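You operate a simulated robot arm through the tools that you are given. There is no shell and no other tool. Be economical: measure what you need, move in short steps, check, and stop when the job is done.

The job below is to be done with a simulated robot arm. You get a single attempt, and the scene is never put back.

## Task
Bleed the fuel line and park the red hose end in the black holder.
Fine: shut the bottle valve, open the black tap till the fuel pointer rests at zero, shut the red and black taps, then lift the hose. Where these are worked on the way, their far stop is far enough and under half their travel is too little: black tap.

Only the result counts: the job must be done as asked and must still hold three seconds after the hand-in. Knocking over, shifting, dropping, spilling or breaking anything else fails it.

## Robot
A 6-joint arm with a two-finger parallel gripper on a trunk, on a base that drives. Base frame: it is fixed to the floor where the robot stands at the start and does not move with it; the origin is under the middle of the robot, x ahead of it, y to its left, z up. Units: cm, rad, N and s.
With the tool pointing down near the work surface it reaches from about 26 to 68 cm from the robot's upright axis, wherever it stands. Its first joint turns from -2.897 to 2.897 rad. Places, roughly: black holder [-40, 60, 80]; black tap [50, 20, 90]; bottle valve [50, -10, 70]; fuel gauge [50, 0, 80]; orange tap [50, 40, 90]; red tap [50, 40, 90]. Payload 4.1 kg.
Tool frame: the origin (TCP) lies between the finger pads and is the grasp point; the fingertips stand 2.3 cm ahead of it; z points along the fingers, y is the line along which they close. The gripper opens to 9.4 cm. The fingers are 3.8 cm wide and 1 cm thick; the gripper's body (5.4 by 9.6 cm) begins 3.9 cm behind the TCP.
Orientation is that of the tool frame in the base frame, as a unit quaternion [w, x, y, z]. With the fingers straight down and closing along the base's y, the tool's x points along the base's -x, its y along +y and its z along -z.

## Interface
- The arm moves only by the tool jog_arm. Its argument "steps" is a list of rows, each a list of 3 entries, a list of its own where there are three numbers: the shift along the tool's x, y, z in units of 25 mm (1.0 is 25 mm), then the turn, a rotation vector about the tool's x, y, z in units of 8 degrees (1.0 is 8 degrees), then the closure, from 0 (fully open) to 1 (shut). In form: [[[dx, dy, dz], [ax, ay, az], claw], ...]. A call has 1 to 8 rows; each row shifts and turns the commanded pose from where the row before left it, along the tool's axes as they then stand. A call with a number of a shift or a turn outside -1 to 1 is refused whole. Each row takes 0.2 s and may step no farther than 5 cm and 0.15 rad from the row before; otherwise, or with a gripper value out of range, the whole call is refused. Where a pose cannot be reached the arm comes as near as it can. A force on the tool above 40 N (or 10 N above the force at the start of the call, whichever is more), or a blocked arm, ends the call early, and 0.2 s more pass. Each finger travels about 4.5 cm/s and halts on what it meets, pressing with about 28 N; the grip force reading is that of the motor and also rises with nothing between the fingers. The clock runs only during rows and for 0.2 s after the last one: add rows that do not move to give the fingers time. The reply holds the time, the measured pose of the TCP, the force on the tool along the base axes, the opening and the grip force, in the units named above and with some noise, with the torque about the TCP (base axes, N m) and any sound that the robot's microphone picked up.
- Cameras (640 x 400 px; columns grow to the right, rows downward): "scene" is now at [-2.76, 22.07, 148.64]; the picture's right is [0.87, -0.50, 0.00], its down [-0.45, -0.78, -0.44] and it looks along [0.22, 0.38, -0.90] (base axes); focal length 214 px, centre (320, 200). "wrist" rides on the gripper at [8.6, 1.6, -7.4] in the tool frame; the picture's right is [-0.18, 0.98, 0.00], its down [-0.58, -0.11, -0.81] and it looks along [-0.79, -0.15, 0.59] (tool axes); focal length 243 px, centre (320, 200).
- snapshot(camera): a new picture of that camera. No time passes.
- raise_lower(by): slides the trunk up (or, below 0, down) by that many cm; the arm and the scene camera ride with it, the base frame stays. It gives what a move gives, with no picture.
- base_move(legs): drives the robot by 1 to 6 legs, each [ahead, turn to the left] in cm and rad, along the robot's own axes; the way and the turn of a leg run together, so that a leg with both is an arc; at most 150 cm and 3.142 rad a leg. The arm and the cameras ride along, it lands a little off, and it stops where it bumps. It gives what a move gives.
- turn_head(pan, tilt): turns the head with the scene camera to pan (to the left, within 2.705 rad either way) and tilt (down, from -0.506 to 1.204), counted from straight ahead of the robot. It gives what a move gives.
- point_at(camera, pixels): there is no depth. For up to 12 entries [column, row, z] of the newest picture of that camera ("zoom" is the newest enlarged one), the place [x, y] in the base frame at which the ray of that pixel passes the height z, good to about 0.3 cm. No time passes.
- close_up(camera, box): a new picture of the part [left, top, right, bottom] of that camera's present view, enlarged. No time passes.
- job_done(): hands the job in; it is judged then, once.

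Go step by step. Measure first, check grasps and placings, and put right what went wrong. The budget is 80 turns and 68 pictures, counting those below and the enlarged ones. Unless the task says otherwise, let go and move clear before handing in, and close with one line.

The tools are called after "Call:" by a JSON object that holds its "name" and its "arguments". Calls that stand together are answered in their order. jog_arm: Moves the arm, as the interface text tells. Its arguments: {"type":"object","properties":{"steps":{"type":"array","items":{"type":"array"}}},"required":["steps"]} The other tools are called the same way: raise_lower (by) slides the trunk up or down; base_move (legs) drives the base; turn_head (pan, tilt) turns the head that bears the scene camera; snapshot (camera) takes a picture; point_at (camera, pixels) gives the place at which the rays of pixels pass given heights; close_up (camera, box) takes an enlarged picture of a part of a camera's view; job_done () hands the job in.

At the start:

```text
clock: 0.0
tcp_pos: [29.47, 31.61, 126.85]
tcp_rot: [0.0, -0.001, 1.0, 0.0]
force: [0.2, 0.2, 0.3]
torque: [0.0, -0.04, -0.01]
finger_gap: 9.42
grasp_force: 0.1
trunk travel left (down, up): [-47.5, 11.5]
robot x, y, heading: [-0.08, 0.1, 0.006]
head pan, tilt: [1.045, 1.114]
```

scene: 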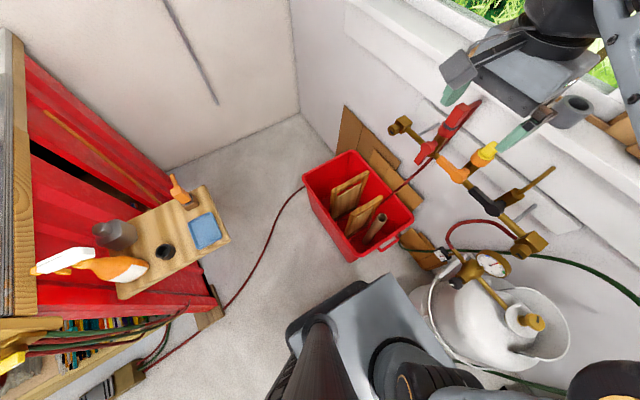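
wrist: 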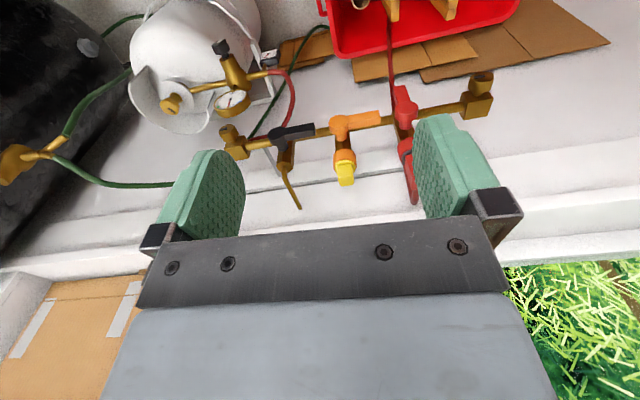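

The scene shows the manifold at right (red, orange and black taps around 400-540, 100-240) and the holder board at left (around 165,250). I'll turn the head toward the manifold for a better view and enlarge both areas.

Call:
{"name": "close_up", "arguments": {"camera": "scene", "box": [370, 80, 590, 350]}}

Call:
{"name": "close_up", "arguments": {"camera": "scene", "box": [80, 160, 260, 310]}}

Call:
{"name": "close_up", "arguments": {"camera": "wrist", "box": [120, 0, 520, 250]}}

```text
1.48 times, centred on (480, 215) of scene
```

zoom: 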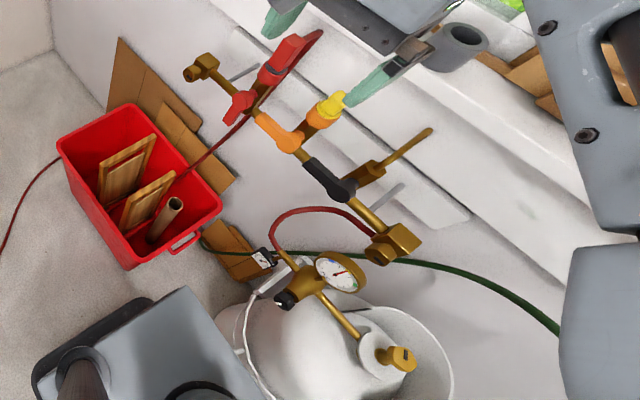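

```text
2.67 times, centred on (170, 235) of scene
```

zoom: 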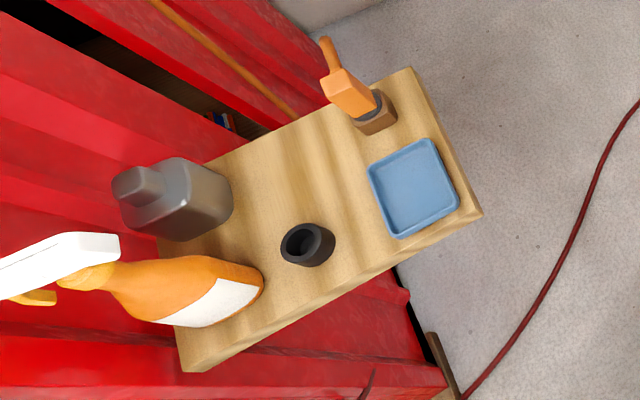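

```text
1.60 times, centred on (320, 125) of wrist
```

zoom: 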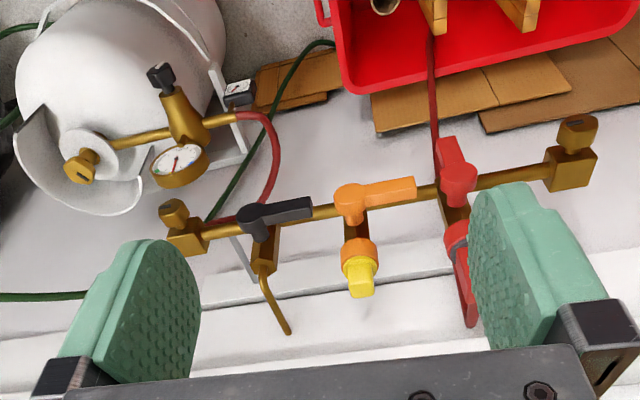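

The branch outlets, the levers and the hose end are visible but foreshortened. I'll turn the head to face the manifold.

Call:
{"name": "turn_head", "arguments": {"pan": 0.1, "tilt": 0.75}}

Call:
{"name": "snapshot", "arguments": {"camera": "scene"}}

```text
clock: 1.2
tcp_pos: [29.52, 31.64, 126.77]
tcp_rot: [0.001, 0.0, 1.0, 0.001]
force: [0.9, 0.9, -0.4]
torque: [0.02, 0.01, 0.01]
finger_gap: 9.41
grasp_force: 0.2
trunk travel left (down, up): [-47.5, 11.5]
robot x, y, heading: [0.39, -0.22, -0.004]
head pan, tilt: [0.099, 0.75]
```

```text
62 pictures are left
```

scene: 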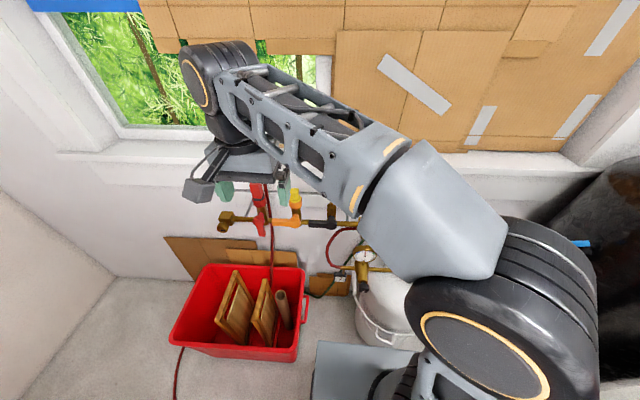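

The outlets stand upward, with the yellow plug at (295,197) and the red stub at (258,190). I'll enlarge that area.

Call:
{"name": "close_up", "arguments": {"camera": "scene", "box": [200, 165, 420, 300]}}

```text
2.91 times, centred on (310, 232) of scene
```

zoom: 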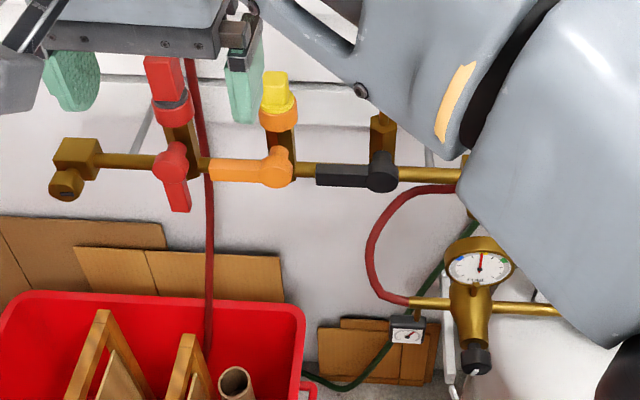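

Red lever points down (open, in line with its upright branch); orange and black levers are horizontal (shut). I'll triangulate the pivots using the scene and wrist rays.

Call:
{"name": "point_at", "arguments": {"camera": "zoom", "pixels": [[172, 160, 85], [172, 160, 95], [180, 207, 85], [180, 207, 95], [382, 172, 85], [382, 172, 95], [320, 175, 85], [320, 175, 95], [166, 80, 95], [166, 80, 105], [480, 265, 75], [480, 265, 85]]}}

Call:
{"name": "point_at", "arguments": {"camera": "wrist", "pixels": [[407.5, 112.5, 85], [407.5, 112.5, 95], [399, 89, 85], [399, 89, 95], [279.4, 138.8, 85], [279.4, 138.8, 95], [313.8, 129.4, 85], [313.8, 129.4, 95], [410, 190, 95], [410, 190, 105], [231, 103, 75], [231, 103, 85]]}}

```text
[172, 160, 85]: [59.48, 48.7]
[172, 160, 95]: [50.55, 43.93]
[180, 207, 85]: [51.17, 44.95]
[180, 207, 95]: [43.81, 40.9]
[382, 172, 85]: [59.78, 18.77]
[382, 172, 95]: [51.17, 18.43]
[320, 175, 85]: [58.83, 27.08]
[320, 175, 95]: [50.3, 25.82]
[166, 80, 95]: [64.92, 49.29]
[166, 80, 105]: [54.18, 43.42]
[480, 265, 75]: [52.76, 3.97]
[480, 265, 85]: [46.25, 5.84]
```

```text
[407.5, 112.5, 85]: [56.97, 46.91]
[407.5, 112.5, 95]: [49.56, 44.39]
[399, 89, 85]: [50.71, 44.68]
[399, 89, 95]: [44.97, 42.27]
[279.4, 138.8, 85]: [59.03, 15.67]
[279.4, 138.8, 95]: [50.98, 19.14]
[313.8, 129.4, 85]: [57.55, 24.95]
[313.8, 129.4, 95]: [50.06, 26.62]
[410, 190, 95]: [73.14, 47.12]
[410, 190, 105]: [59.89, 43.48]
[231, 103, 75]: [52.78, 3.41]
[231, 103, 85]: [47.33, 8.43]
```

Pivots come out near x≈52, z≈93, with red at y≈45 and black at y≈18.5, levers about 8 cm long. Next I'll look closely at the bottle valve and gauge.

Call:
{"name": "close_up", "arguments": {"camera": "wrist", "box": [120, 30, 280, 130]}}

Call:
{"name": "turn_head", "arguments": {"pan": -0.1, "tilt": 1.1}}

Call:
{"name": "snapshot", "arguments": {"camera": "scene"}}

```text
4.00 times, centred on (200, 80) of wrist
```

zoom: 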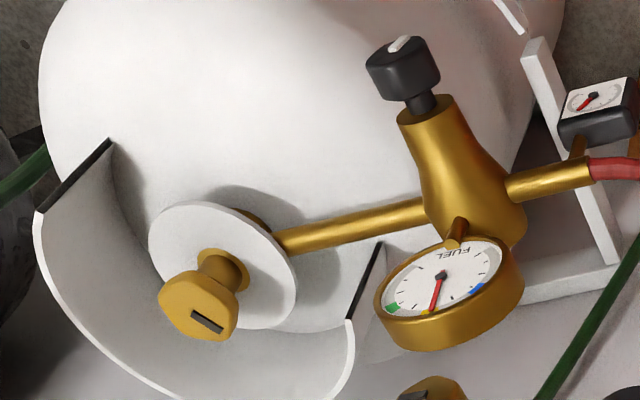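

```text
clock: 2.1
tcp_pos: [29.47, 31.68, 126.87]
tcp_rot: [0.001, -0.001, 1.0, 0.0]
force: [0.9, -0.7, 0.4]
torque: [-0.02, 0.0, 0.0]
finger_gap: 9.39
grasp_force: 0.2
trunk travel left (down, up): [-47.5, 11.5]
robot x, y, heading: [-0.06, 0.1, -0.004]
head pan, tilt: [-0.099, 1.1]
```

```text
59 pictures are left
```

scene: 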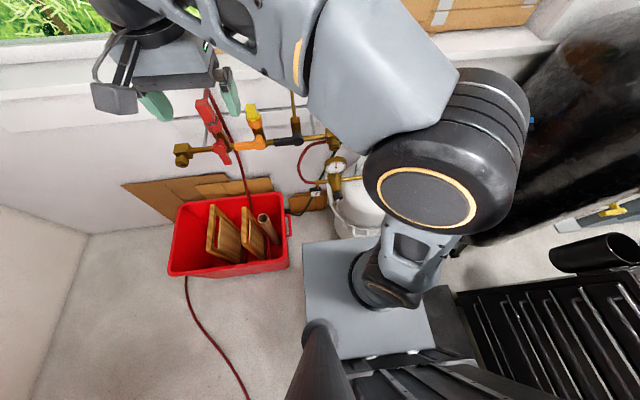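

The valve is a knob with an upright stem on the bottle top at about (50,-10), and the fuel pointer reads above zero. I'll bring the hand over toward the valve, staying high and short of the manifold.

Call:
{"name": "jog_arm", "arguments": {"steps": [[[-0.2, -1, 0], [0, 0, 0], 0], [[-0.2, -1, 0], [0, 0, 0], 0], [[-0.2, -1, 0], [0, 0, 0], 0], [[-0.2, -1, 0], [0, 0, 0], 0], [[-0.2, -1, 0], [0, 0, 0], 0], [[-0.2, -1, 0], [0, 0, 0], 0], [[-0.2, -1, 0], [0, 0, 0], 0], [[-0.2, -1, 0], [0, 0, 0], 0]]}}

Call:
{"name": "jog_arm", "arguments": {"steps": [[[0, -1, 0], [0, 0, 0], 0], [[0, -1, 0], [0, 0, 0], 0], [[0, -1, 0], [0, 0, 0], 0], [[0, -1, 0], [0, 0, 0], 0], [[0, -1, 0.5], [0, 0, 0], 0], [[0, -1, 1], [0, 0, 0], 0], [[0, -1, 1], [0, 0, 0], 0], [[0, -1, 1], [0, 0, 0], 0]]}}

Call:
{"name": "snapshot", "arguments": {"camera": "wrist"}}

Call:
{"name": "snapshot", "arguments": {"camera": "scene"}}

```text
clock: 3.9
tcp_pos: [33.51, 11.61, 126.76]
tcp_rot: [-0.001, -0.002, 1.0, 0.0]
force: [-0.8, 0.0, 0.2]
torque: [0.0, -0.02, 0.03]
finger_gap: 9.39
grasp_force: 0.0
trunk travel left (down, up): [-47.5, 11.5]
robot x, y, heading: [-0.08, -0.05, -0.0]
head pan, tilt: [-0.099, 1.1]
```

```text
clock: 5.7
tcp_pos: [33.61, -8.33, 117.95]
tcp_rot: [0.0, -0.001, 1.0, 0.0]
force: [0.1, 0.7, -0.2]
torque: [-0.01, -0.03, 0.03]
finger_gap: 9.38
grasp_force: 0.1
trunk travel left (down, up): [-47.5, 11.5]
robot x, y, heading: [0.15, 0.21, -0.001]
head pan, tilt: [-0.099, 1.1]
```

```text
58 pictures are left
```

wrist: 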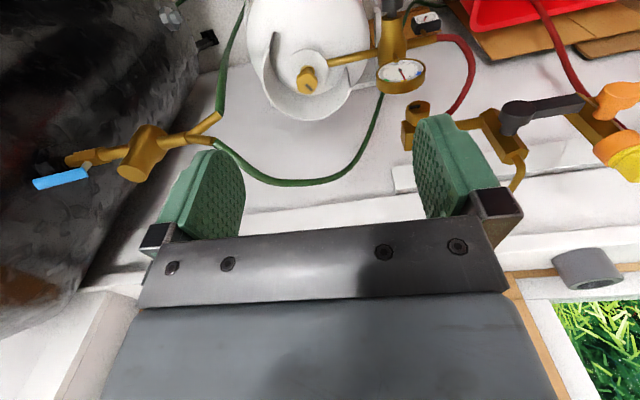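

```text
57 pictures are left
```

scene: 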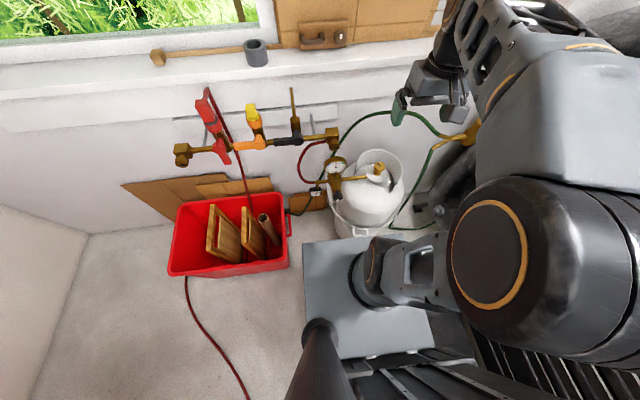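

Now the bottle knob is clear in both views: scene about (378,168), wrist about (307,78). I'll enlarge both and triangulate.

Call:
{"name": "close_up", "arguments": {"camera": "scene", "box": [270, 120, 430, 220]}}

Call:
{"name": "point_at", "arguments": {"camera": "scene", "pixels": [[379, 168, 65], [379, 168, 75], [337, 165, 75], [337, 165, 85]]}}

Call:
{"name": "close_up", "arguments": {"camera": "wrist", "box": [230, 0, 470, 150]}}

Call:
{"name": "point_at", "arguments": {"camera": "wrist", "pixels": [[307, 80, 65], [307, 80, 75], [401, 72, 75], [401, 72, 85]]}}

```text
4.00 times, centred on (350, 170) of scene
```

zoom: 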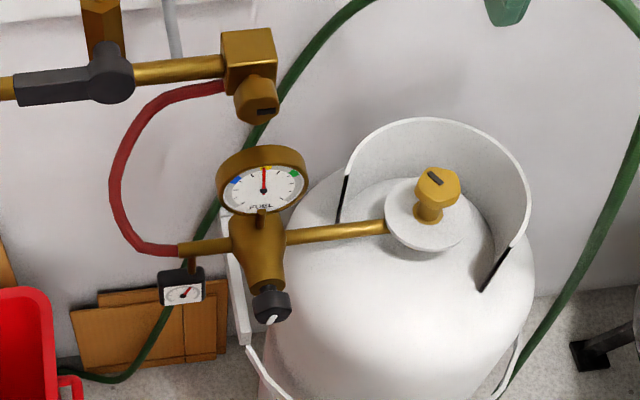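

```text
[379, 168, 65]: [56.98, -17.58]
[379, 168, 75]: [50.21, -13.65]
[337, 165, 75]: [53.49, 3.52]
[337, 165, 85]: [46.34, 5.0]
```

```text
2.67 times, centred on (350, 75) of wrist
```

zoom: 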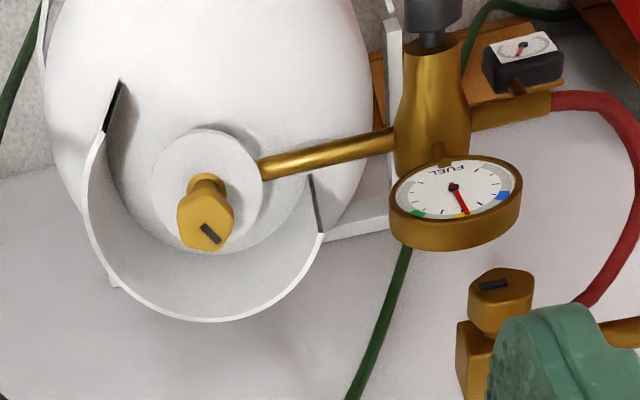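

```text
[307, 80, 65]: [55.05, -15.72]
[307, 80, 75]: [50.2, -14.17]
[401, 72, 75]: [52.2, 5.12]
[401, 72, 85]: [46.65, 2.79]
```

The knob is at about (50.2, -14.0, 75). I'll come above it with the fingers partly closed so they fit inside the collar.

Call:
{"name": "jog_arm", "arguments": {"steps": [[[-0.95, -0.33, 0.8], [0, 0, 0], 0.35], [[-0.95, -0.33, 0.8], [0, 0, 0], 0.35], [[-0.95, -0.33, 0.8], [0, 0, 0], 0.35], [[-0.95, -0.33, 0.8], [0, 0, 0], 0.35], [[-0.95, -0.33, 0.8], [0, 0, 0], 0.35], [[-0.95, -0.33, 0.8], [0, 0, 0], 0.35], [[-0.95, -0.33, 0.8], [0, 0, 0], 0.35], [[0, 0, 0.8], [0, 0, 0], 0.35]]}}

Call:
{"name": "snapshot", "arguments": {"camera": "wrist"}}

Call:
{"name": "snapshot", "arguments": {"camera": "scene"}}

```text
clock: 7.5
tcp_pos: [50.37, -14.12, 101.87]
tcp_rot: [0.0, 0.001, 1.0, -0.001]
force: [-0.3, -0.2, 0.0]
torque: [0.0, -0.01, 0.01]
finger_gap: 6.11
grasp_force: 0.1
trunk travel left (down, up): [-47.5, 11.5]
robot x, y, heading: [0.45, -0.25, 0.003]
head pan, tilt: [-0.099, 1.1]
```

```text
54 pictures are left
```

wrist: 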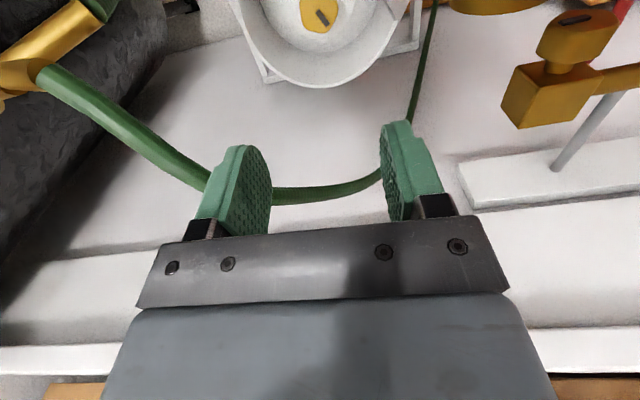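

```text
53 pictures are left
```

scene: 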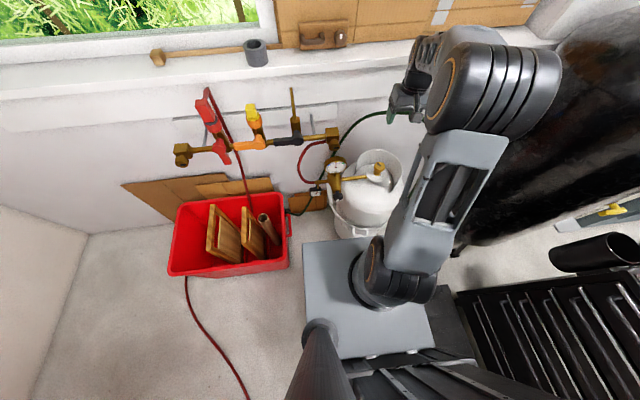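

I'll recheck the knob position in this closer view, at about (320,14) in the wrist image.

Call:
{"name": "close_up", "arguments": {"camera": "wrist", "box": [240, 0, 400, 100]}}

Call:
{"name": "point_at", "arguments": {"camera": "wrist", "pixels": [[320, 14, 72], [320, 14, 75], [320, 14, 77], [320, 87, 75], [238, 10, 74], [400, 10, 74]]}}

```text
4.00 times, centred on (320, 50) of wrist
```

zoom: 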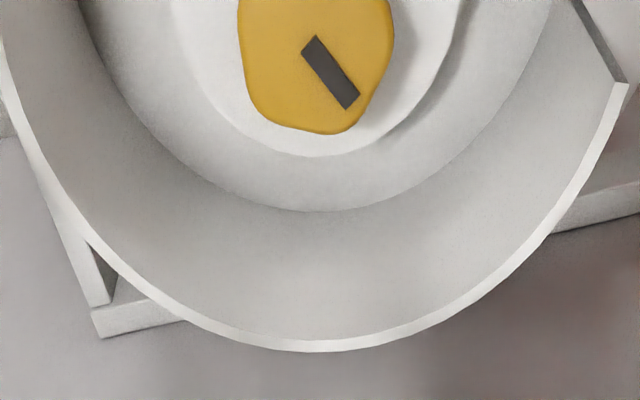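

```text
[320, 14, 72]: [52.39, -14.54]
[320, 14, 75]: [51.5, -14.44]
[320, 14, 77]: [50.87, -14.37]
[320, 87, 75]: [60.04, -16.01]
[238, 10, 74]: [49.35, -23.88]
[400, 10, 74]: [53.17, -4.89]
```

The knob is centred near (50.3,-14.4) and is about 4.5 cm wide; the hand fits inside the collar. I'll descend.

Call:
{"name": "jog_arm", "arguments": {"steps": [[[0, -0.05, 1], [0, 0, 0], 0.3], [[0, -0.05, 1], [0, 0, 0], 0.3], [[0, 0, 1], [0, 0, 0], 0.3], [[0, 0, 1], [0, 0, 0], 0.3], [[0, 0, 1], [0, 0, 0], 0.3], [[0, 0, 1], [0, 0, 0], 0.3], [[0, 0, 1], [0, 0, 0], 0.3], [[0, 0, 1], [0, 0, 0], 0.3]]}}

Call:
{"name": "snapshot", "arguments": {"camera": "wrist"}}

Call:
{"name": "close_up", "arguments": {"camera": "scene", "box": [310, 60, 470, 240]}}

```text
clock: 9.3
tcp_pos: [50.17, -14.2, 81.95]
tcp_rot: [-0.001, 0.0, 1.0, 0.0]
force: [0.4, -0.4, -0.7]
torque: [-0.02, -0.06, -0.02]
finger_gap: 6.59
grasp_force: 0.1
trunk travel left (down, up): [-47.5, 11.5]
robot x, y, heading: [0.04, 0.06, -0.002]
head pan, tilt: [-0.099, 1.1]
```

```text
51 pictures are left
```

wrist: 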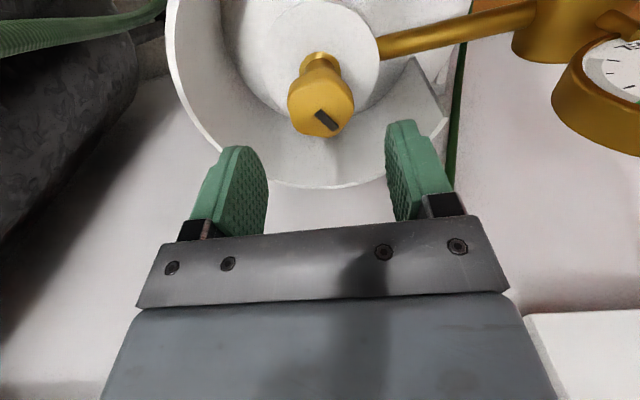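

```text
2.22 times, centred on (390, 150) of scene
```

zoom: 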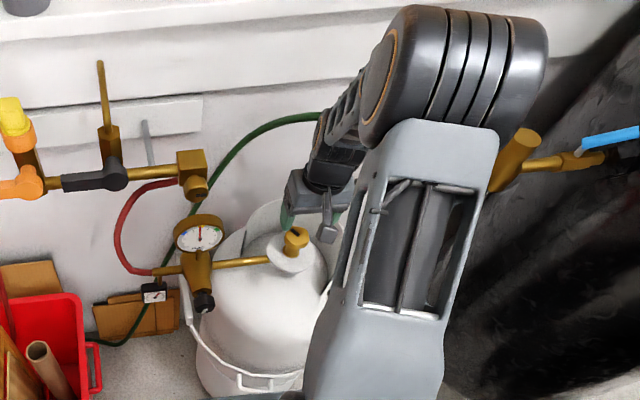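

Knob top is at (320,118) and its stem foot at (320,60) in the wrist view; I'll get their places before the last descent.

Call:
{"name": "point_at", "arguments": {"camera": "wrist", "pixels": [[322, 118, 74], [322, 118, 76], [322, 118, 78], [320, 62, 68], [320, 62, 70], [320, 62, 72], [288, 105, 76], [354, 100, 76]]}}

Call:
{"name": "point_at", "arguments": {"camera": "zoom", "pixels": [[296, 236, 74], [296, 236, 76], [296, 236, 78], [293, 256, 70]]}}

```text
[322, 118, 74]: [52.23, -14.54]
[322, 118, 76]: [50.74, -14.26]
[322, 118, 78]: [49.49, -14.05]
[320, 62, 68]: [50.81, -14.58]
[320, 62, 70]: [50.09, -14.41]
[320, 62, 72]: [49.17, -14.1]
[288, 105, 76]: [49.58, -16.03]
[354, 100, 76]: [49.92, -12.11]
```

```text
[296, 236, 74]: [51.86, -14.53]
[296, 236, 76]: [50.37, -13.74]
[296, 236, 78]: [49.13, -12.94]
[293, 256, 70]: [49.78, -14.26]
```

The knob top is at about (50.4,-14.2,76.3) and 4 cm wide. I'll descend 7 cm and close on it.

Call:
{"name": "jog_arm", "arguments": {"steps": [[[0, 0, 1], [0, 0, 0], 0.3], [[0, 0, 1], [0, 0, 0], 0.3], [[0, 0, 0.85], [0, 0, 0], 0.3], [[0, 0, 0], [0, 0, 0], 0.7], [[0, 0, 0], [0, 0, 0], 0.7], [[0, 0, 0], [0, 0, 0], 0.7], [[0, 0, 0], [0, 0, 0], 0.7]]}}

Call:
{"name": "snapshot", "arguments": {"camera": "wrist"}}

```text
clock: 10.9
tcp_pos: [50.27, -14.59, 74.8]
tcp_rot: [0.0, 0.001, 1.0, 0.0]
force: [-1.2, -18.0, -4.6]
torque: [-0.68, -0.89, -0.34]
finger_gap: 4.72
grasp_force: 45.6
trunk travel left (down, up): [-47.5, 11.5]
robot x, y, heading: [-0.26, -0.04, -0.001]
head pan, tilt: [-0.099, 1.1]
```

```text
49 pictures are left
```

wrist: 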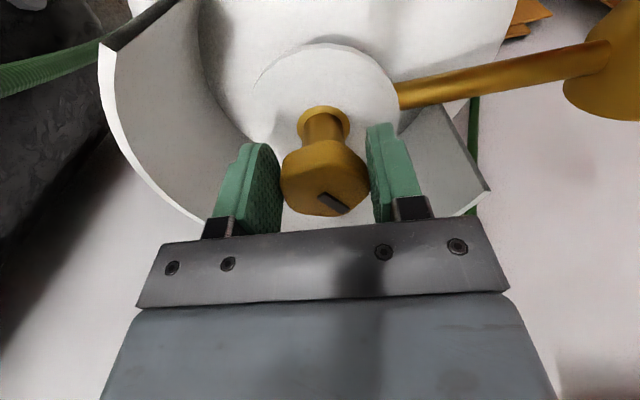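

Gripped with a gap of 4.7 cm but with 18 N sideways; I'll ease 0.4 cm toward -y, then turn clockwise seen from above.

Call:
{"name": "jog_arm", "arguments": {"steps": [[[0, -0.15, 0], [0, 0, 0], 0.7], [[0, 0, 0], [0, 0, 0.5], 0.7], [[0, 0, 0], [0, 0, 1], 0.7], [[0, 0, 0], [0, 0, 1], 0.7]]}}

Call:
{"name": "snapshot", "arguments": {"camera": "wrist"}}

```text
clock: 11.9
tcp_pos: [50.22, -14.2, 74.78]
tcp_rot: [-0.001, 0.169, 0.986, 0.001]
force: [4.3, 15.6, -2.9]
torque: [0.38, -0.57, 0.22]
finger_gap: 4.7
grasp_force: 45.4
trunk travel left (down, up): [-47.5, 11.5]
robot x, y, heading: [-0.25, 0.02, 0.017]
head pan, tilt: [-0.099, 1.1]
stopped in row 4: the force on the tool passed its limit at 43 N (the readings are from after the stop); the commanded pose is now the measured one
```

```text
48 pictures are left
```

wrist: 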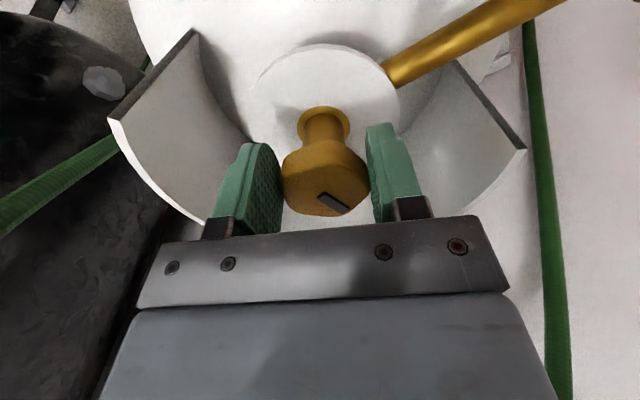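

The knob follows the hand (slot unchanged in the wrist view after about 19°). The stop was sideways force, so I'll continue in gentle steps.

Call:
{"name": "jog_arm", "arguments": {"steps": [[[0, 0, 0], [0, 0, 0.5], 0.65], [[0, 0, 0], [0, 0, 0.6], 0.65], [[0, 0, 0], [0, 0, 0.6], 0.65], [[0, 0, 0], [0, 0, 0.6], 0.65], [[0, 0, 0], [0, 0, 0.6], 0.65], [[0, 0, 0], [0, 0, 0.6], 0.65]]}}

```text
clock: 12.7
tcp_pos: [50.27, -13.93, 74.79]
tcp_rot: [-0.001, 0.255, 0.967, 0.001]
force: [5.6, 13.3, -2.9]
torque: [0.5, -0.32, 0.21]
finger_gap: 4.71
grasp_force: 44.6
trunk travel left (down, up): [-47.5, 11.5]
robot x, y, heading: [0.09, -0.14, 0.013]
head pan, tilt: [-0.099, 1.1]
stopped in row 3: the force on the tool passed its limit at 41 N (the readings are from after the stop); the commanded pose is now the measured one
```

Turned about 30° so far; the residual force lies along the closing axis (off-centre grip). I'll open slightly to check the centering.

Call:
{"name": "jog_arm", "arguments": {"steps": [[[0, 0, 0], [0, 0, 0], 0.38], [[0, 0, 0], [0, 0, 0], 0.38], [[0, 0, 0], [0, 0, 0], 0.38]]}}

Call:
{"name": "snapshot", "arguments": {"camera": "wrist"}}

```text
clock: 13.4
tcp_pos: [50.33, -14.02, 74.79]
tcp_rot: [-0.002, 0.255, 0.967, 0.001]
force: [-0.2, -1.0, -0.9]
torque: [-0.01, 0.0, -0.01]
finger_gap: 5.86
grasp_force: 0.1
trunk travel left (down, up): [-47.5, 11.5]
robot x, y, heading: [0.04, -0.15, 0.008]
head pan, tilt: [-0.099, 1.1]
```

```text
47 pictures are left
```

wrist: 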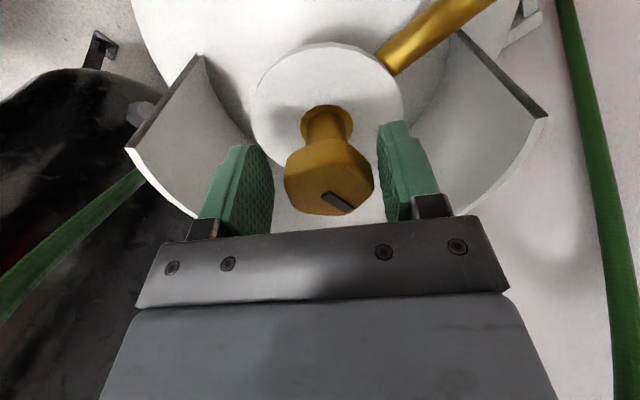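

Clearance is 12 px left and 6 px right, so I'll shift 0.15 cm along tool +y, close again and keep turning.

Call:
{"name": "jog_arm", "arguments": {"steps": [[[0, 0.06, 0], [0, 0, 0], 0.38], [[0, 0, 0], [0, 0, 0], 0.6], [[0, 0, 0], [0, 0, 0], 0.6], [[0, 0, 0], [0, 0, 0.5], 0.6], [[0, 0, 0], [0, 0, 0.5], 0.6], [[0, 0, 0], [0, 0, 0.5], 0.6], [[0, 0, 0], [0, 0, 0.5], 0.6], [[0, 0, 0], [0, 0, 0.5], 0.6]]}}

```text
clock: 15.3
tcp_pos: [50.65, -13.68, 74.83]
tcp_rot: [-0.001, 0.417, 0.909, 0.001]
force: [6.7, 11.7, -4.0]
torque: [0.58, -0.01, 0.16]
finger_gap: 4.7
grasp_force: 44.7
trunk travel left (down, up): [-47.5, 11.5]
robot x, y, heading: [-0.11, -0.06, 0.018]
head pan, tilt: [-0.099, 1.1]
stopped in row 8: the force on the tool passed its limit at 42 N (the readings are from after the stop); the commanded pose is now the measured one
```

About 49° now; the base gives a little under the load. I'll open, look and recentre again.

Call:
{"name": "jog_arm", "arguments": {"steps": [[[0, 0, 0], [0, 0, 0], 0.38], [[0, 0, 0], [0, 0, 0], 0.38], [[0, 0, 0], [0, 0, 0], 0.38]]}}

Call:
{"name": "snapshot", "arguments": {"camera": "wrist"}}

Call:
{"name": "close_up", "arguments": {"camera": "scene", "box": [290, 120, 450, 220]}}

```text
clock: 16.1
tcp_pos: [50.56, -13.88, 75.0]
tcp_rot: [0.0, 0.418, 0.908, 0.002]
force: [0.2, -0.1, -0.5]
torque: [-0.02, 0.02, -0.05]
finger_gap: 5.84
grasp_force: 0.1
trunk travel left (down, up): [-47.5, 11.5]
robot x, y, heading: [0.25, 0.1, 0.019]
head pan, tilt: [-0.099, 1.1]
```

```text
46 pictures are left
```

wrist: 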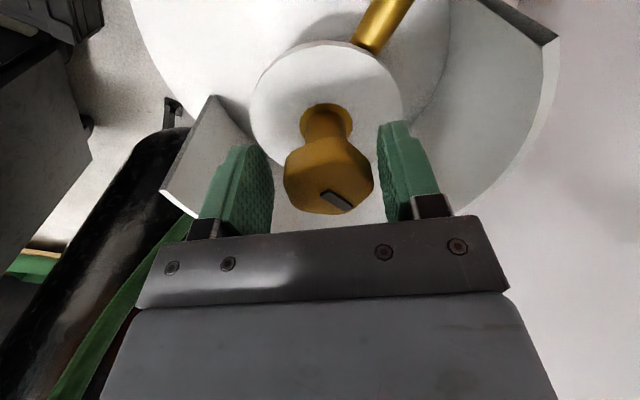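

```text
4.00 times, centred on (370, 170) of scene
```

zoom: 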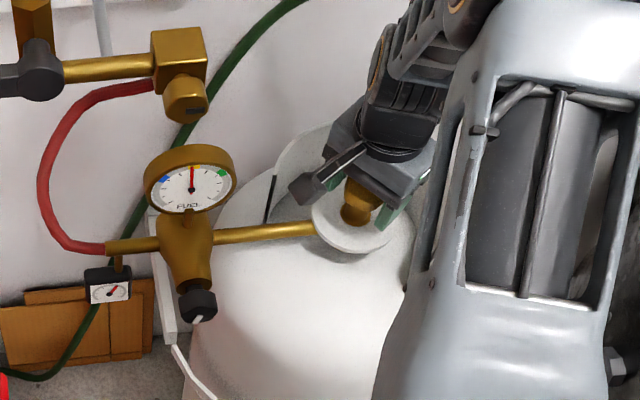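

Same slight offset; the knob keeps its hold. I'll shift 0.1 cm and use a lighter grip for the next turn.

Call:
{"name": "jog_arm", "arguments": {"steps": [[[0, 0.05, 0], [0, 0, 0], 0.38], [[0, 0, 0], [0, 0, 0], 0.53], [[0, 0, 0], [0, 0, 0.5], 0.53], [[0, 0, 0], [0, 0, 0.6], 0.53], [[0, 0, 0], [0, 0, 0.7], 0.53], [[0, 0, 0], [0, 0, 0.7], 0.53], [[0, 0, 0], [0, 0, 0.7], 0.53], [[0, 0, 0], [0, 0, 0.7], 0.53]]}}

Call:
{"name": "snapshot", "arguments": {"camera": "wrist"}}

```text
clock: 17.7
tcp_pos: [51.07, -13.53, 74.86]
tcp_rot: [0.003, 0.599, 0.801, 0.003]
force: [10.4, 8.4, -11.0]
torque: [0.21, 0.15, 0.16]
finger_gap: 4.71
grasp_force: 44.9
trunk travel left (down, up): [-47.5, 11.5]
robot x, y, heading: [0.23, -0.24, 0.023]
head pan, tilt: [-0.099, 1.1]
stopped in row 8: the force on the tool passed its limit at 42 N (the readings are from after the stop); the commanded pose is now the measured one
```

```text
44 pictures are left
```

wrist: 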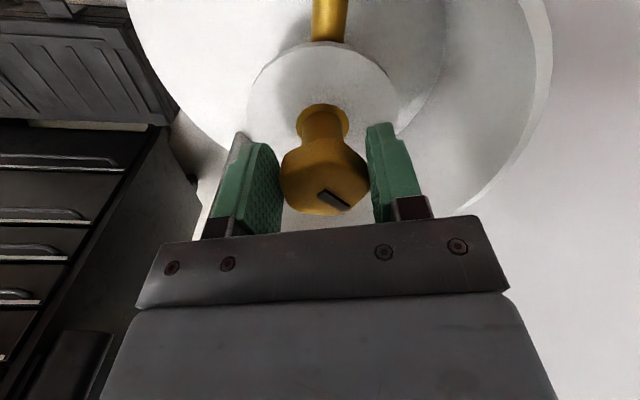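

About 74° turned, still following. I'll release, recentre slightly and continue.

Call:
{"name": "jog_arm", "arguments": {"steps": [[[0, 0, 0], [0, 0, 0], 0.4], [[0, 0, 0], [0, 0, 0], 0.4], [[0, 0.0, 0], [0, 0, 0], 0.53], [[0, 0, 0], [0, 0, 0.5], 0.53], [[0, 0, 0], [0, 0, 0.7], 0.53], [[0, 0, 0], [0, 0, 0.7], 0.53], [[0, 0, 0], [0, 0, 0.7], 0.53], [[0, 0, 0], [0, 0, 0.7], 0.53]]}}

Call:
{"name": "snapshot", "arguments": {"camera": "wrist"}}

```text
clock: 19.5
tcp_pos: [51.47, -13.58, 75.16]
tcp_rot: [0.007, 0.753, 0.657, 0.008]
force: [11.3, 2.7, -13.7]
torque: [0.12, 0.17, 0.1]
finger_gap: 4.7
grasp_force: 45.2
trunk travel left (down, up): [-47.5, 11.5]
robot x, y, heading: [-0.16, 0.02, 0.025]
head pan, tilt: [-0.099, 1.1]
stopped in row 8: the force on the tool passed its limit at 41 N (the readings are from after the stop); the commanded pose is now the measured one
```

```text
43 pictures are left
```

wrist: 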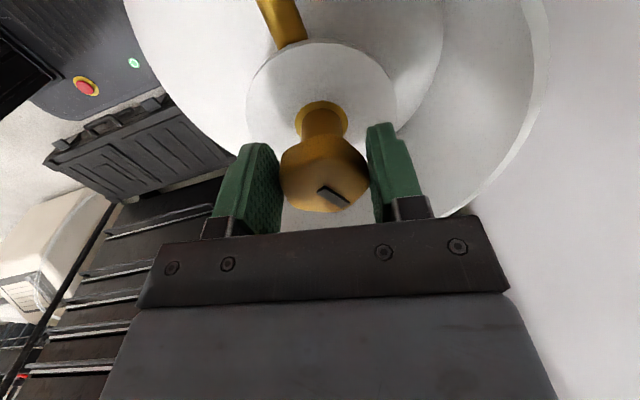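

98° so far, still free. I'll carry on with the same cycle.

Call:
{"name": "jog_arm", "arguments": {"steps": [[[0, 0, 0], [0, 0, 0], 0.4], [[0, -0.1, 0.1], [0, 0, 0], 0.4], [[0, 0.0, 0], [0, 0, 0], 0.53], [[0, 0, 0], [0, 0, 0.7], 0.53], [[0, 0, 0], [0, 0, 0.7], 0.53], [[0, 0, 0], [0, 0, 0.7], 0.53], [[0, 0, 0], [0, 0, 0.7], 0.53], [[0, 0, 0], [0, 0, 0.7], 0.53]]}}

Call:
{"name": "snapshot", "arguments": {"camera": "wrist"}}

```text
clock: 21.3
tcp_pos: [51.55, -13.53, 74.96]
tcp_rot: [0.006, 0.89, 0.455, 0.012]
force: [29.6, -4.9, 1.2]
torque: [-0.03, -0.09, 0.63]
finger_gap: 5.67
grasp_force: 13.6
trunk travel left (down, up): [-47.5, 11.5]
robot x, y, heading: [0.09, 0.01, 0.024]
head pan, tilt: [-0.099, 1.1]
```

```text
42 pictures are left
```

wrist: 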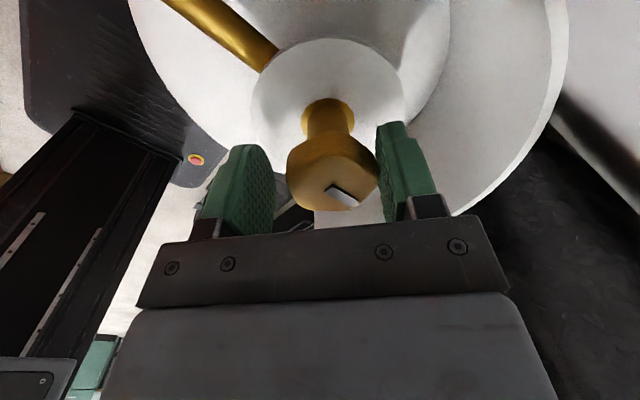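

The hand is now off-centre (15 px gap left, touching right) but the knob followed to about 126°. I'll shift 0.4 cm along tool +y, close and go on.

Call:
{"name": "jog_arm", "arguments": {"steps": [[[0, 0.17, 0], [0, 0, 0], 0.45], [[0, 0, 0], [0, 0, 0], 0.55], [[0, 0, 0], [0, 0, 0.6], 0.55], [[0, 0, 0], [0, 0, 0.7], 0.55], [[0, 0, 0], [0, 0, 0.7], 0.55], [[0, 0, 0], [0, 0, 0.7], 0.55]]}}

Call:
{"name": "snapshot", "arguments": {"camera": "wrist"}}

```text
clock: 22.7
tcp_pos: [51.67, -13.96, 74.85]
tcp_rot: [0.004, 0.96, 0.279, 0.011]
force: [22.0, -15.1, -0.5]
torque: [-0.15, 0.06, 0.52]
finger_gap: 5.34
grasp_force: 13.2
trunk travel left (down, up): [-47.5, 11.5]
robot x, y, heading: [0.22, -0.05, 0.021]
head pan, tilt: [-0.099, 1.1]
```

```text
41 pictures are left
```

wrist: 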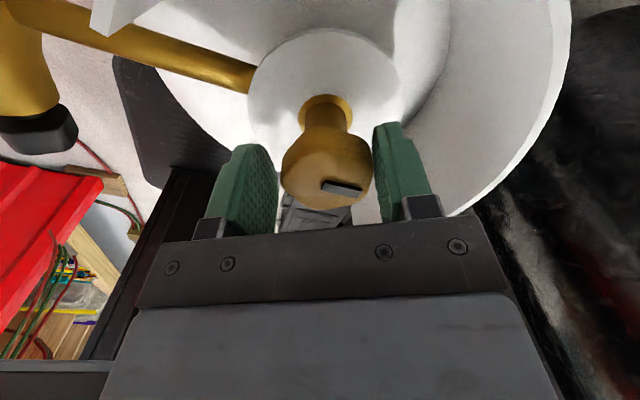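

The slot now lags the hand (flatter in the image) with torque 0.5–0.6 N m, so the valve may be at its stop near 125°. I'll regrip firmly and test once more.

Call:
{"name": "jog_arm", "arguments": {"steps": [[[0, 0, 0], [0, 0, 0], 0.38], [[0, 0, 0], [0, 0, 0], 0.38], [[0, 0, 0], [0, 0, -1], 0.38], [[0, 0, 0], [0, 0, -1], 0.38], [[0, 0, 0], [0, 0, -1], 0.38], [[0, 0, 0], [0, 0, 0], 0.38]]}}

Call:
{"name": "snapshot", "arguments": {"camera": "wrist"}}

```text
clock: 24.1
tcp_pos: [51.4, -13.7, 74.94]
tcp_rot: [0.004, 0.88, 0.475, 0.008]
force: [-0.8, -0.5, 0.1]
torque: [-0.01, -0.01, -0.01]
finger_gap: 5.79
grasp_force: 0.0
trunk travel left (down, up): [-47.5, 11.5]
robot x, y, heading: [-0.12, 0.18, 0.02]
head pan, tilt: [-0.099, 1.1]
```

```text
40 pictures are left
```

wrist: 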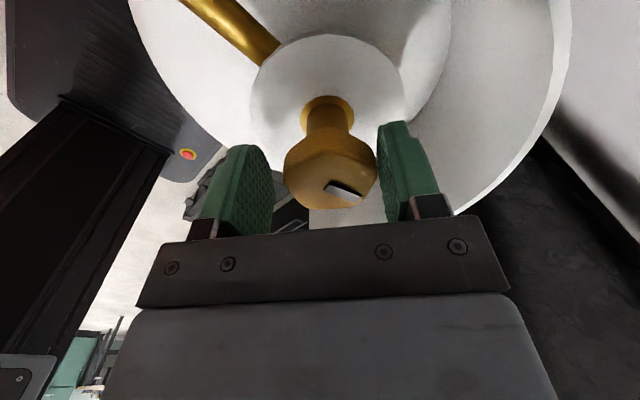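

Released, the knob shows it rests near 120° of turn. I'll recentre 0.2 cm, grip firmly and push 3 rows.

Call:
{"name": "jog_arm", "arguments": {"steps": [[[0, 0.08, 0], [0, 0, 0], 0.38], [[0, 0, 0], [0, 0, 0], 0.65], [[0, 0, 0], [0, 0, 0], 0.65], [[0, 0, 0], [0, 0, 0.5], 0.65], [[0, 0, 0], [0, 0, 0.5], 0.65], [[0, 0, 0], [0, 0, 0.5], 0.65], [[0, 0, 0], [0, 0, 0.5], 0.65]]}}

Call:
{"name": "snapshot", "arguments": {"camera": "wrist"}}

```text
clock: 25.7
tcp_pos: [51.92, -14.15, 74.89]
tcp_rot: [0.005, 0.938, 0.346, 0.011]
force: [23.3, -13.6, 2.8]
torque: [0.14, 0.13, 0.47]
finger_gap: 4.77
grasp_force: 45.0
trunk travel left (down, up): [-47.5, 11.5]
robot x, y, heading: [0.06, -0.04, 0.02]
head pan, tilt: [-0.099, 1.1]
```

```text
39 pictures are left
```

wrist: 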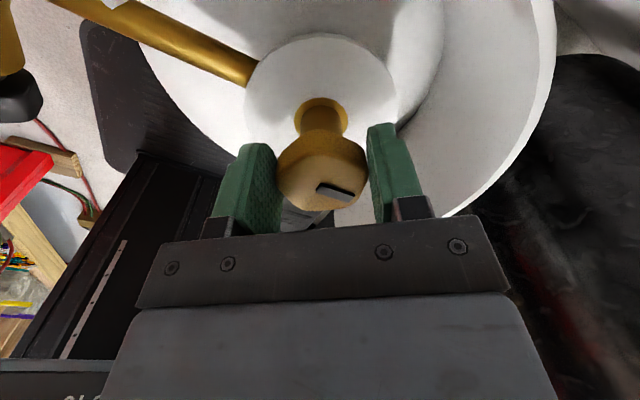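

The firm grip slipped at the same angle, so the valve is at its closed stop. I'll release, lift straight up and begin to unwind the wrist.

Call:
{"name": "jog_arm", "arguments": {"steps": [[[0, 0, 0], [0, 0, 0], 0.3], [[0, 0, 0], [0, 0, 0], 0.3], [[0, 0, -0.6], [0, 0, 0], 0.3], [[0, 0, -1], [0, 0, 0], 0.3], [[0, 0, -1], [0, 0, 0], 0.3], [[0, 0, -1], [0, 0, -0.5], 0.3], [[0, 0, -1], [0, 0, -1], 0.3], [[0, 0, -1], [0, 0, -1], 0.3]]}}

Call:
{"name": "jog_arm", "arguments": {"steps": [[[0, 0, -1], [0, 0, -1], 0.3], [[0, 0, -1], [0, 0, -1], 0.3], [[0, 0, -1], [0, 0, -1], 0.3], [[0, 0, -1], [0, 0, -1], 0.3], [[0, 0, -1], [0, 0, -1], 0.3], [[0, 0, -1], [0, 0, -1], 0.3], [[0, 0, -0.5], [0, 0, -1], 0.3], [[0, 0, 0], [0, 0, -1], 0.3]]}}

Call:
{"name": "close_up", "arguments": {"camera": "scene", "box": [270, 120, 430, 220]}}

```text
clock: 27.5
tcp_pos: [51.24, -13.97, 88.99]
tcp_rot: [0.005, 0.863, 0.506, 0.008]
force: [0.5, 0.3, 0.0]
torque: [0.0, 0.0, 0.02]
finger_gap: 6.57
grasp_force: 0.0
trunk travel left (down, up): [-47.5, 11.5]
robot x, y, heading: [0.19, -0.02, 0.023]
head pan, tilt: [-0.099, 1.1]
```

```text
clock: 29.3
tcp_pos: [50.91, -13.99, 105.12]
tcp_rot: [0.01, 0.465, 0.885, 0.004]
force: [-1.2, 0.4, -0.5]
torque: [0.03, -0.01, -0.02]
finger_gap: 6.6
grasp_force: 0.1
trunk travel left (down, up): [-47.5, 11.5]
robot x, y, heading: [-0.1, -0.18, 0.018]
head pan, tilt: [-0.099, 1.1]
```

```text
4.00 times, centred on (350, 170) of scene
```

zoom: 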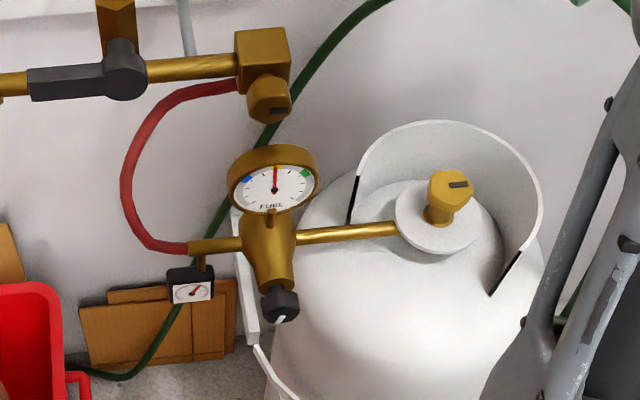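

The knob has clearly turned about 120° and the manifold is untouched. I'll finish unwinding the wrist, then back away and swing to the front of the black tap.

Call:
{"name": "jog_arm", "arguments": {"steps": [[[0, 0, -0.3], [0, 0, -0.866], 0.3], [[0, 0, -0.3], [0, 0, -0.866], 0.3], [[0, 0, -0.3], [0, 0, -0.866], 0.3], [[0, 0, -0.3], [0, 0, -0.866], 0.3], [[0, 0, -0.3], [0, 0, -0.866], 0.3], [[0, 0, -0.3], [0, 0, -0.866], 0.3], [[0, 0, -0.3], [0, 0, -0.866], 0.3], [[0, 0, -0.3], [0, 0, -0.866], 0.3]]}}

Call:
{"name": "jog_arm", "arguments": {"steps": [[[1, 0, 0], [0, 0, 0], 0.3], [[1, 0.3, 0], [0, 0, 0], 0.3], [[1, 1, 0], [0, 0, 0], 0.3], [[1, 1, 0], [0, 0, 0], 0.3], [[0, 1, 0], [0, 0, 0], 0.3], [[0, 1, 0], [0, 0, 0], 0.3], [[0, 1, 0], [0, 0, 0], 0.3], [[0, 1, 0], [0, 0, 0], 0.3]]}}

Call:
{"name": "jog_arm", "arguments": {"steps": [[[0, 1, 0], [0, 0, 0], 0.3], [[0, 1, 0], [0, 0, 0], 0.3], [[0, 1, 0], [0, 0, 0], 0.3], [[0, 1, 0], [0, 0, 0], 0.3], [[0, 1, 0], [0, 0, 0], 0.3], [[0, 1, 0], [0, 0, 0], 0.3], [[0, 1, 0], [0, 0, 0], 0.3], [[0, 1, 0], [0, 0, 0], 0.3]]}}

```text
clock: 31.1
tcp_pos: [50.96, -13.99, 111.13]
tcp_rot: [0.01, -0.001, 1.0, 0.0]
force: [-0.8, -0.5, -0.6]
torque: [-0.05, 0.0, 0.0]
finger_gap: 6.59
grasp_force: 0.0
trunk travel left (down, up): [-47.5, 11.5]
robot x, y, heading: [0.15, 0.3, 0.019]
head pan, tilt: [-0.099, 1.1]
```

```text
clock: 32.9
tcp_pos: [41.01, 1.84, 110.89]
tcp_rot: [0.01, 0.0, 1.0, 0.0]
force: [-0.8, 0.2, 0.2]
torque: [0.01, -0.01, -0.01]
finger_gap: 6.58
grasp_force: 0.1
trunk travel left (down, up): [-47.5, 11.5]
robot x, y, heading: [-0.1, 0.01, 0.019]
head pan, tilt: [-0.099, 1.1]
```

```text
clock: 34.7
tcp_pos: [40.91, 21.88, 111.08]
tcp_rot: [0.01, 0.0, 1.0, 0.0]
force: [0.6, -0.4, -0.2]
torque: [-0.01, -0.04, -0.01]
finger_gap: 6.58
grasp_force: 0.1
trunk travel left (down, up): [-47.5, 11.5]
robot x, y, heading: [0.15, 0.11, 0.022]
head pan, tilt: [-0.099, 1.1]
```

In front of the black tap at (41,22,111). I'll pitch the fingers forward to horizontal, then roll so that they straddle the lever.

Call:
{"name": "jog_arm", "arguments": {"steps": [[[0, 0, 0], [0, -1, 0], 0.3], [[0, 0, 0], [0, -1, 0], 0.3], [[0, 0, 0], [0, -1, 0], 0.3], [[0, 0, 0], [0, -1, 0], 0.3], [[0, 0, 0], [0, -1, 0], 0.3], [[0, 0, 0], [0, -1, 0], 0.3], [[0, 0, 0], [0, -1, 0], 0.3], [[0, 0, 0], [0, -1, 0], 0.3]]}}

Call:
{"name": "jog_arm", "arguments": {"steps": [[[0, 0, 0], [0, -1, 0], 0.3], [[0, 0, 0], [0, -1, 0], 0.3], [[0, 0, 0], [0, -1, 0], 0.3], [[0, 0, 0], [0, -0.25, 0], 0.3]]}}

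Call:
{"name": "snapshot", "arguments": {"camera": "scene"}}

```text
clock: 36.5
tcp_pos: [40.82, 21.87, 110.93]
tcp_rot: [0.539, 0.0, 0.843, 0.0]
force: [-0.2, -0.3, 0.6]
torque: [0.0, -0.03, 0.0]
finger_gap: 6.55
grasp_force: 0.1
trunk travel left (down, up): [-47.5, 11.5]
robot x, y, heading: [0.12, -0.07, 0.018]
head pan, tilt: [-0.099, 1.1]
```

```text
clock: 37.5
tcp_pos: [40.95, 21.83, 110.99]
tcp_rot: [0.714, 0.0, 0.7, 0.0]
force: [-1.3, -0.3, 0.1]
torque: [0.02, 0.01, -0.02]
finger_gap: 6.59
grasp_force: 0.0
trunk travel left (down, up): [-47.5, 11.5]
robot x, y, heading: [0.23, -0.05, 0.017]
head pan, tilt: [-0.099, 1.1]
```

```text
37 pictures are left
```

scene: 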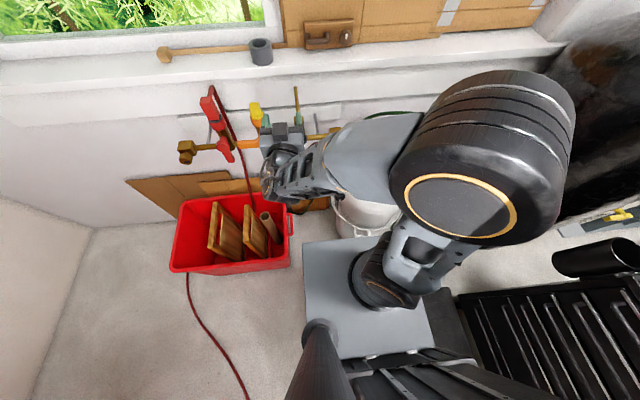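

Fingers are horizontal and facing the manifold. I'll roll +90° so that they close vertically, and lower slightly for a wrist view.

Call:
{"name": "jog_arm", "arguments": {"steps": [[[0, 0, 0], [0, 0, 1], 0.3], [[0, 0, 0], [0, 0, 1], 0.3], [[0, 0, 0], [0, 0, 1], 0.3], [[0, 0, 0], [0, 0, 1], 0.3], [[0, 0, 0], [0, 0, 1], 0.3], [[0, 0, 0], [0, 0, 1], 0.3], [[0, 0, 0], [0, 0, 1], 0.3], [[0, 0, 0], [0, 0, 1], 0.3]]}}

Call:
{"name": "jog_arm", "arguments": {"steps": [[[0, 0, 0], [0, 0, 1], 0.3], [[0, 0, 0], [0, 0, 1], 0.3], [[0, 0, 0], [0, 0, 1], 0.3], [[0, 0, 0], [0, 0, 0.25], 0.3], [[0.2, -1, 0], [0, 0, 0], 0.3], [[0.2, -1, 0], [0, 0, 0], 0.3], [[0.2, -1, 0], [0, 0, 0], 0.3], [[0.2, -1, 0], [0, 0, 0], 0.3]]}}

Call:
{"name": "snapshot", "arguments": {"camera": "wrist"}}

Call:
{"name": "snapshot", "arguments": {"camera": "scene"}}

```text
clock: 39.3
tcp_pos: [36.12, 23.3, 129.21]
tcp_rot: [0.604, 0.371, 0.598, 0.374]
force: [0.2, -1.1, -0.2]
torque: [0.01, 0.03, 0.02]
finger_gap: 6.59
grasp_force: 0.1
out of reach, approached as far as the arm can: row 3, 4, 5, 6, 7, 8
trunk travel left (down, up): [-47.5, 11.5]
robot x, y, heading: [0.21, -0.17, 0.025]
head pan, tilt: [-0.099, 1.1]
```

```text
clock: 41.1
tcp_pos: [33.82, 19.16, 141.71]
tcp_rot: [0.505, 0.495, 0.497, 0.503]
force: [-0.6, 0.4, 0.3]
torque: [-0.05, 0.01, 0.0]
finger_gap: 6.59
grasp_force: 0.1
out of reach, approached as far as the arm can: row 1, 2, 3, 4, 5, 6, 7, 8
trunk travel left (down, up): [-47.5, 11.5]
robot x, y, heading: [0.31, 0.08, 0.026]
head pan, tilt: [-0.099, 1.1]
```

```text
36 pictures are left
```

wrist: 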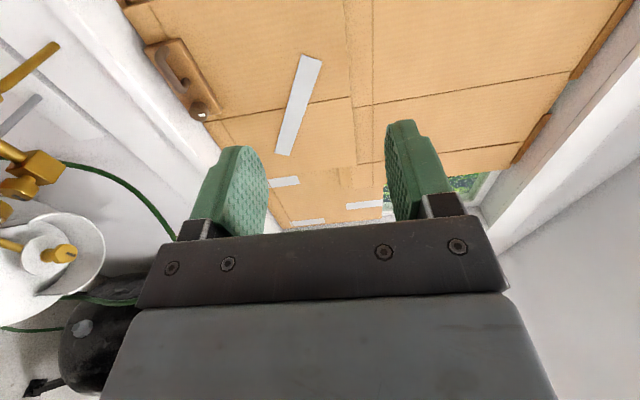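

```text
35 pictures are left
```

scene: 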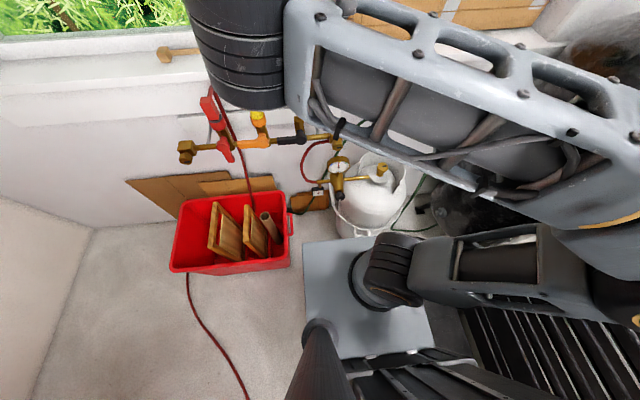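

With that roll the pose is out of reach (arm driven up to z 142). I'll undo the roll and instead use closed fingers as a pin to push the levers, no roll needed.

Call:
{"name": "jog_arm", "arguments": {"steps": [[[0, 0, 0], [0, 0, -1], 0.6], [[0, 0, 0], [0, 0, -1], 0.8], [[0, 0, 0], [0, 0, -1], 1], [[0, 0, 0], [0, 0, -1], 1], [[0, 0, 0], [0, 0, -1], 1], [[0, 0, 0], [0, 0, -1], 1], [[0, 0, 0], [0, 0, -1], 1], [[0, 0, 0], [0, 0, -1], 1]]}}

Call:
{"name": "jog_arm", "arguments": {"steps": [[[0, 0, 0], [0, 0, -1], 1], [[0, 0, 0], [0, 0, -1], 1], [[0, 0, 0], [0, 0, -1], 1], [[0, 0, 0], [0, 0, -0.25], 1], [[0, 0, 0], [0, 0, 0], 1]]}}

Call:
{"name": "close_up", "arguments": {"camera": "scene", "box": [170, 70, 390, 210]}}

```text
clock: 42.9
tcp_pos: [33.68, 19.16, 141.58]
tcp_rot: [0.696, 0.157, 0.682, 0.159]
force: [-0.8, 0.8, -0.3]
torque: [0.03, 0.03, 0.01]
finger_gap: 0.0
grasp_force: 28.0
trunk travel left (down, up): [-47.5, 11.5]
robot x, y, heading: [-0.06, 0.04, 0.018]
head pan, tilt: [-0.099, 1.1]
```

```text
clock: 44.1
tcp_pos: [33.75, 19.16, 141.57]
tcp_rot: [0.715, -0.001, 0.7, 0.0]
force: [-0.8, -0.4, 0.1]
torque: [-0.01, 0.0, 0.06]
finger_gap: 0.0
grasp_force: 28.4
trunk travel left (down, up): [-47.5, 11.5]
robot x, y, heading: [0.27, -0.01, 0.021]
head pan, tilt: [-0.099, 1.1]
```

```text
2.86 times, centred on (280, 140) of scene
```

zoom: 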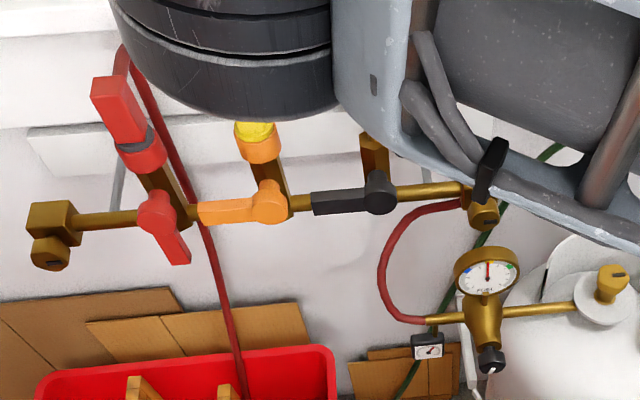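

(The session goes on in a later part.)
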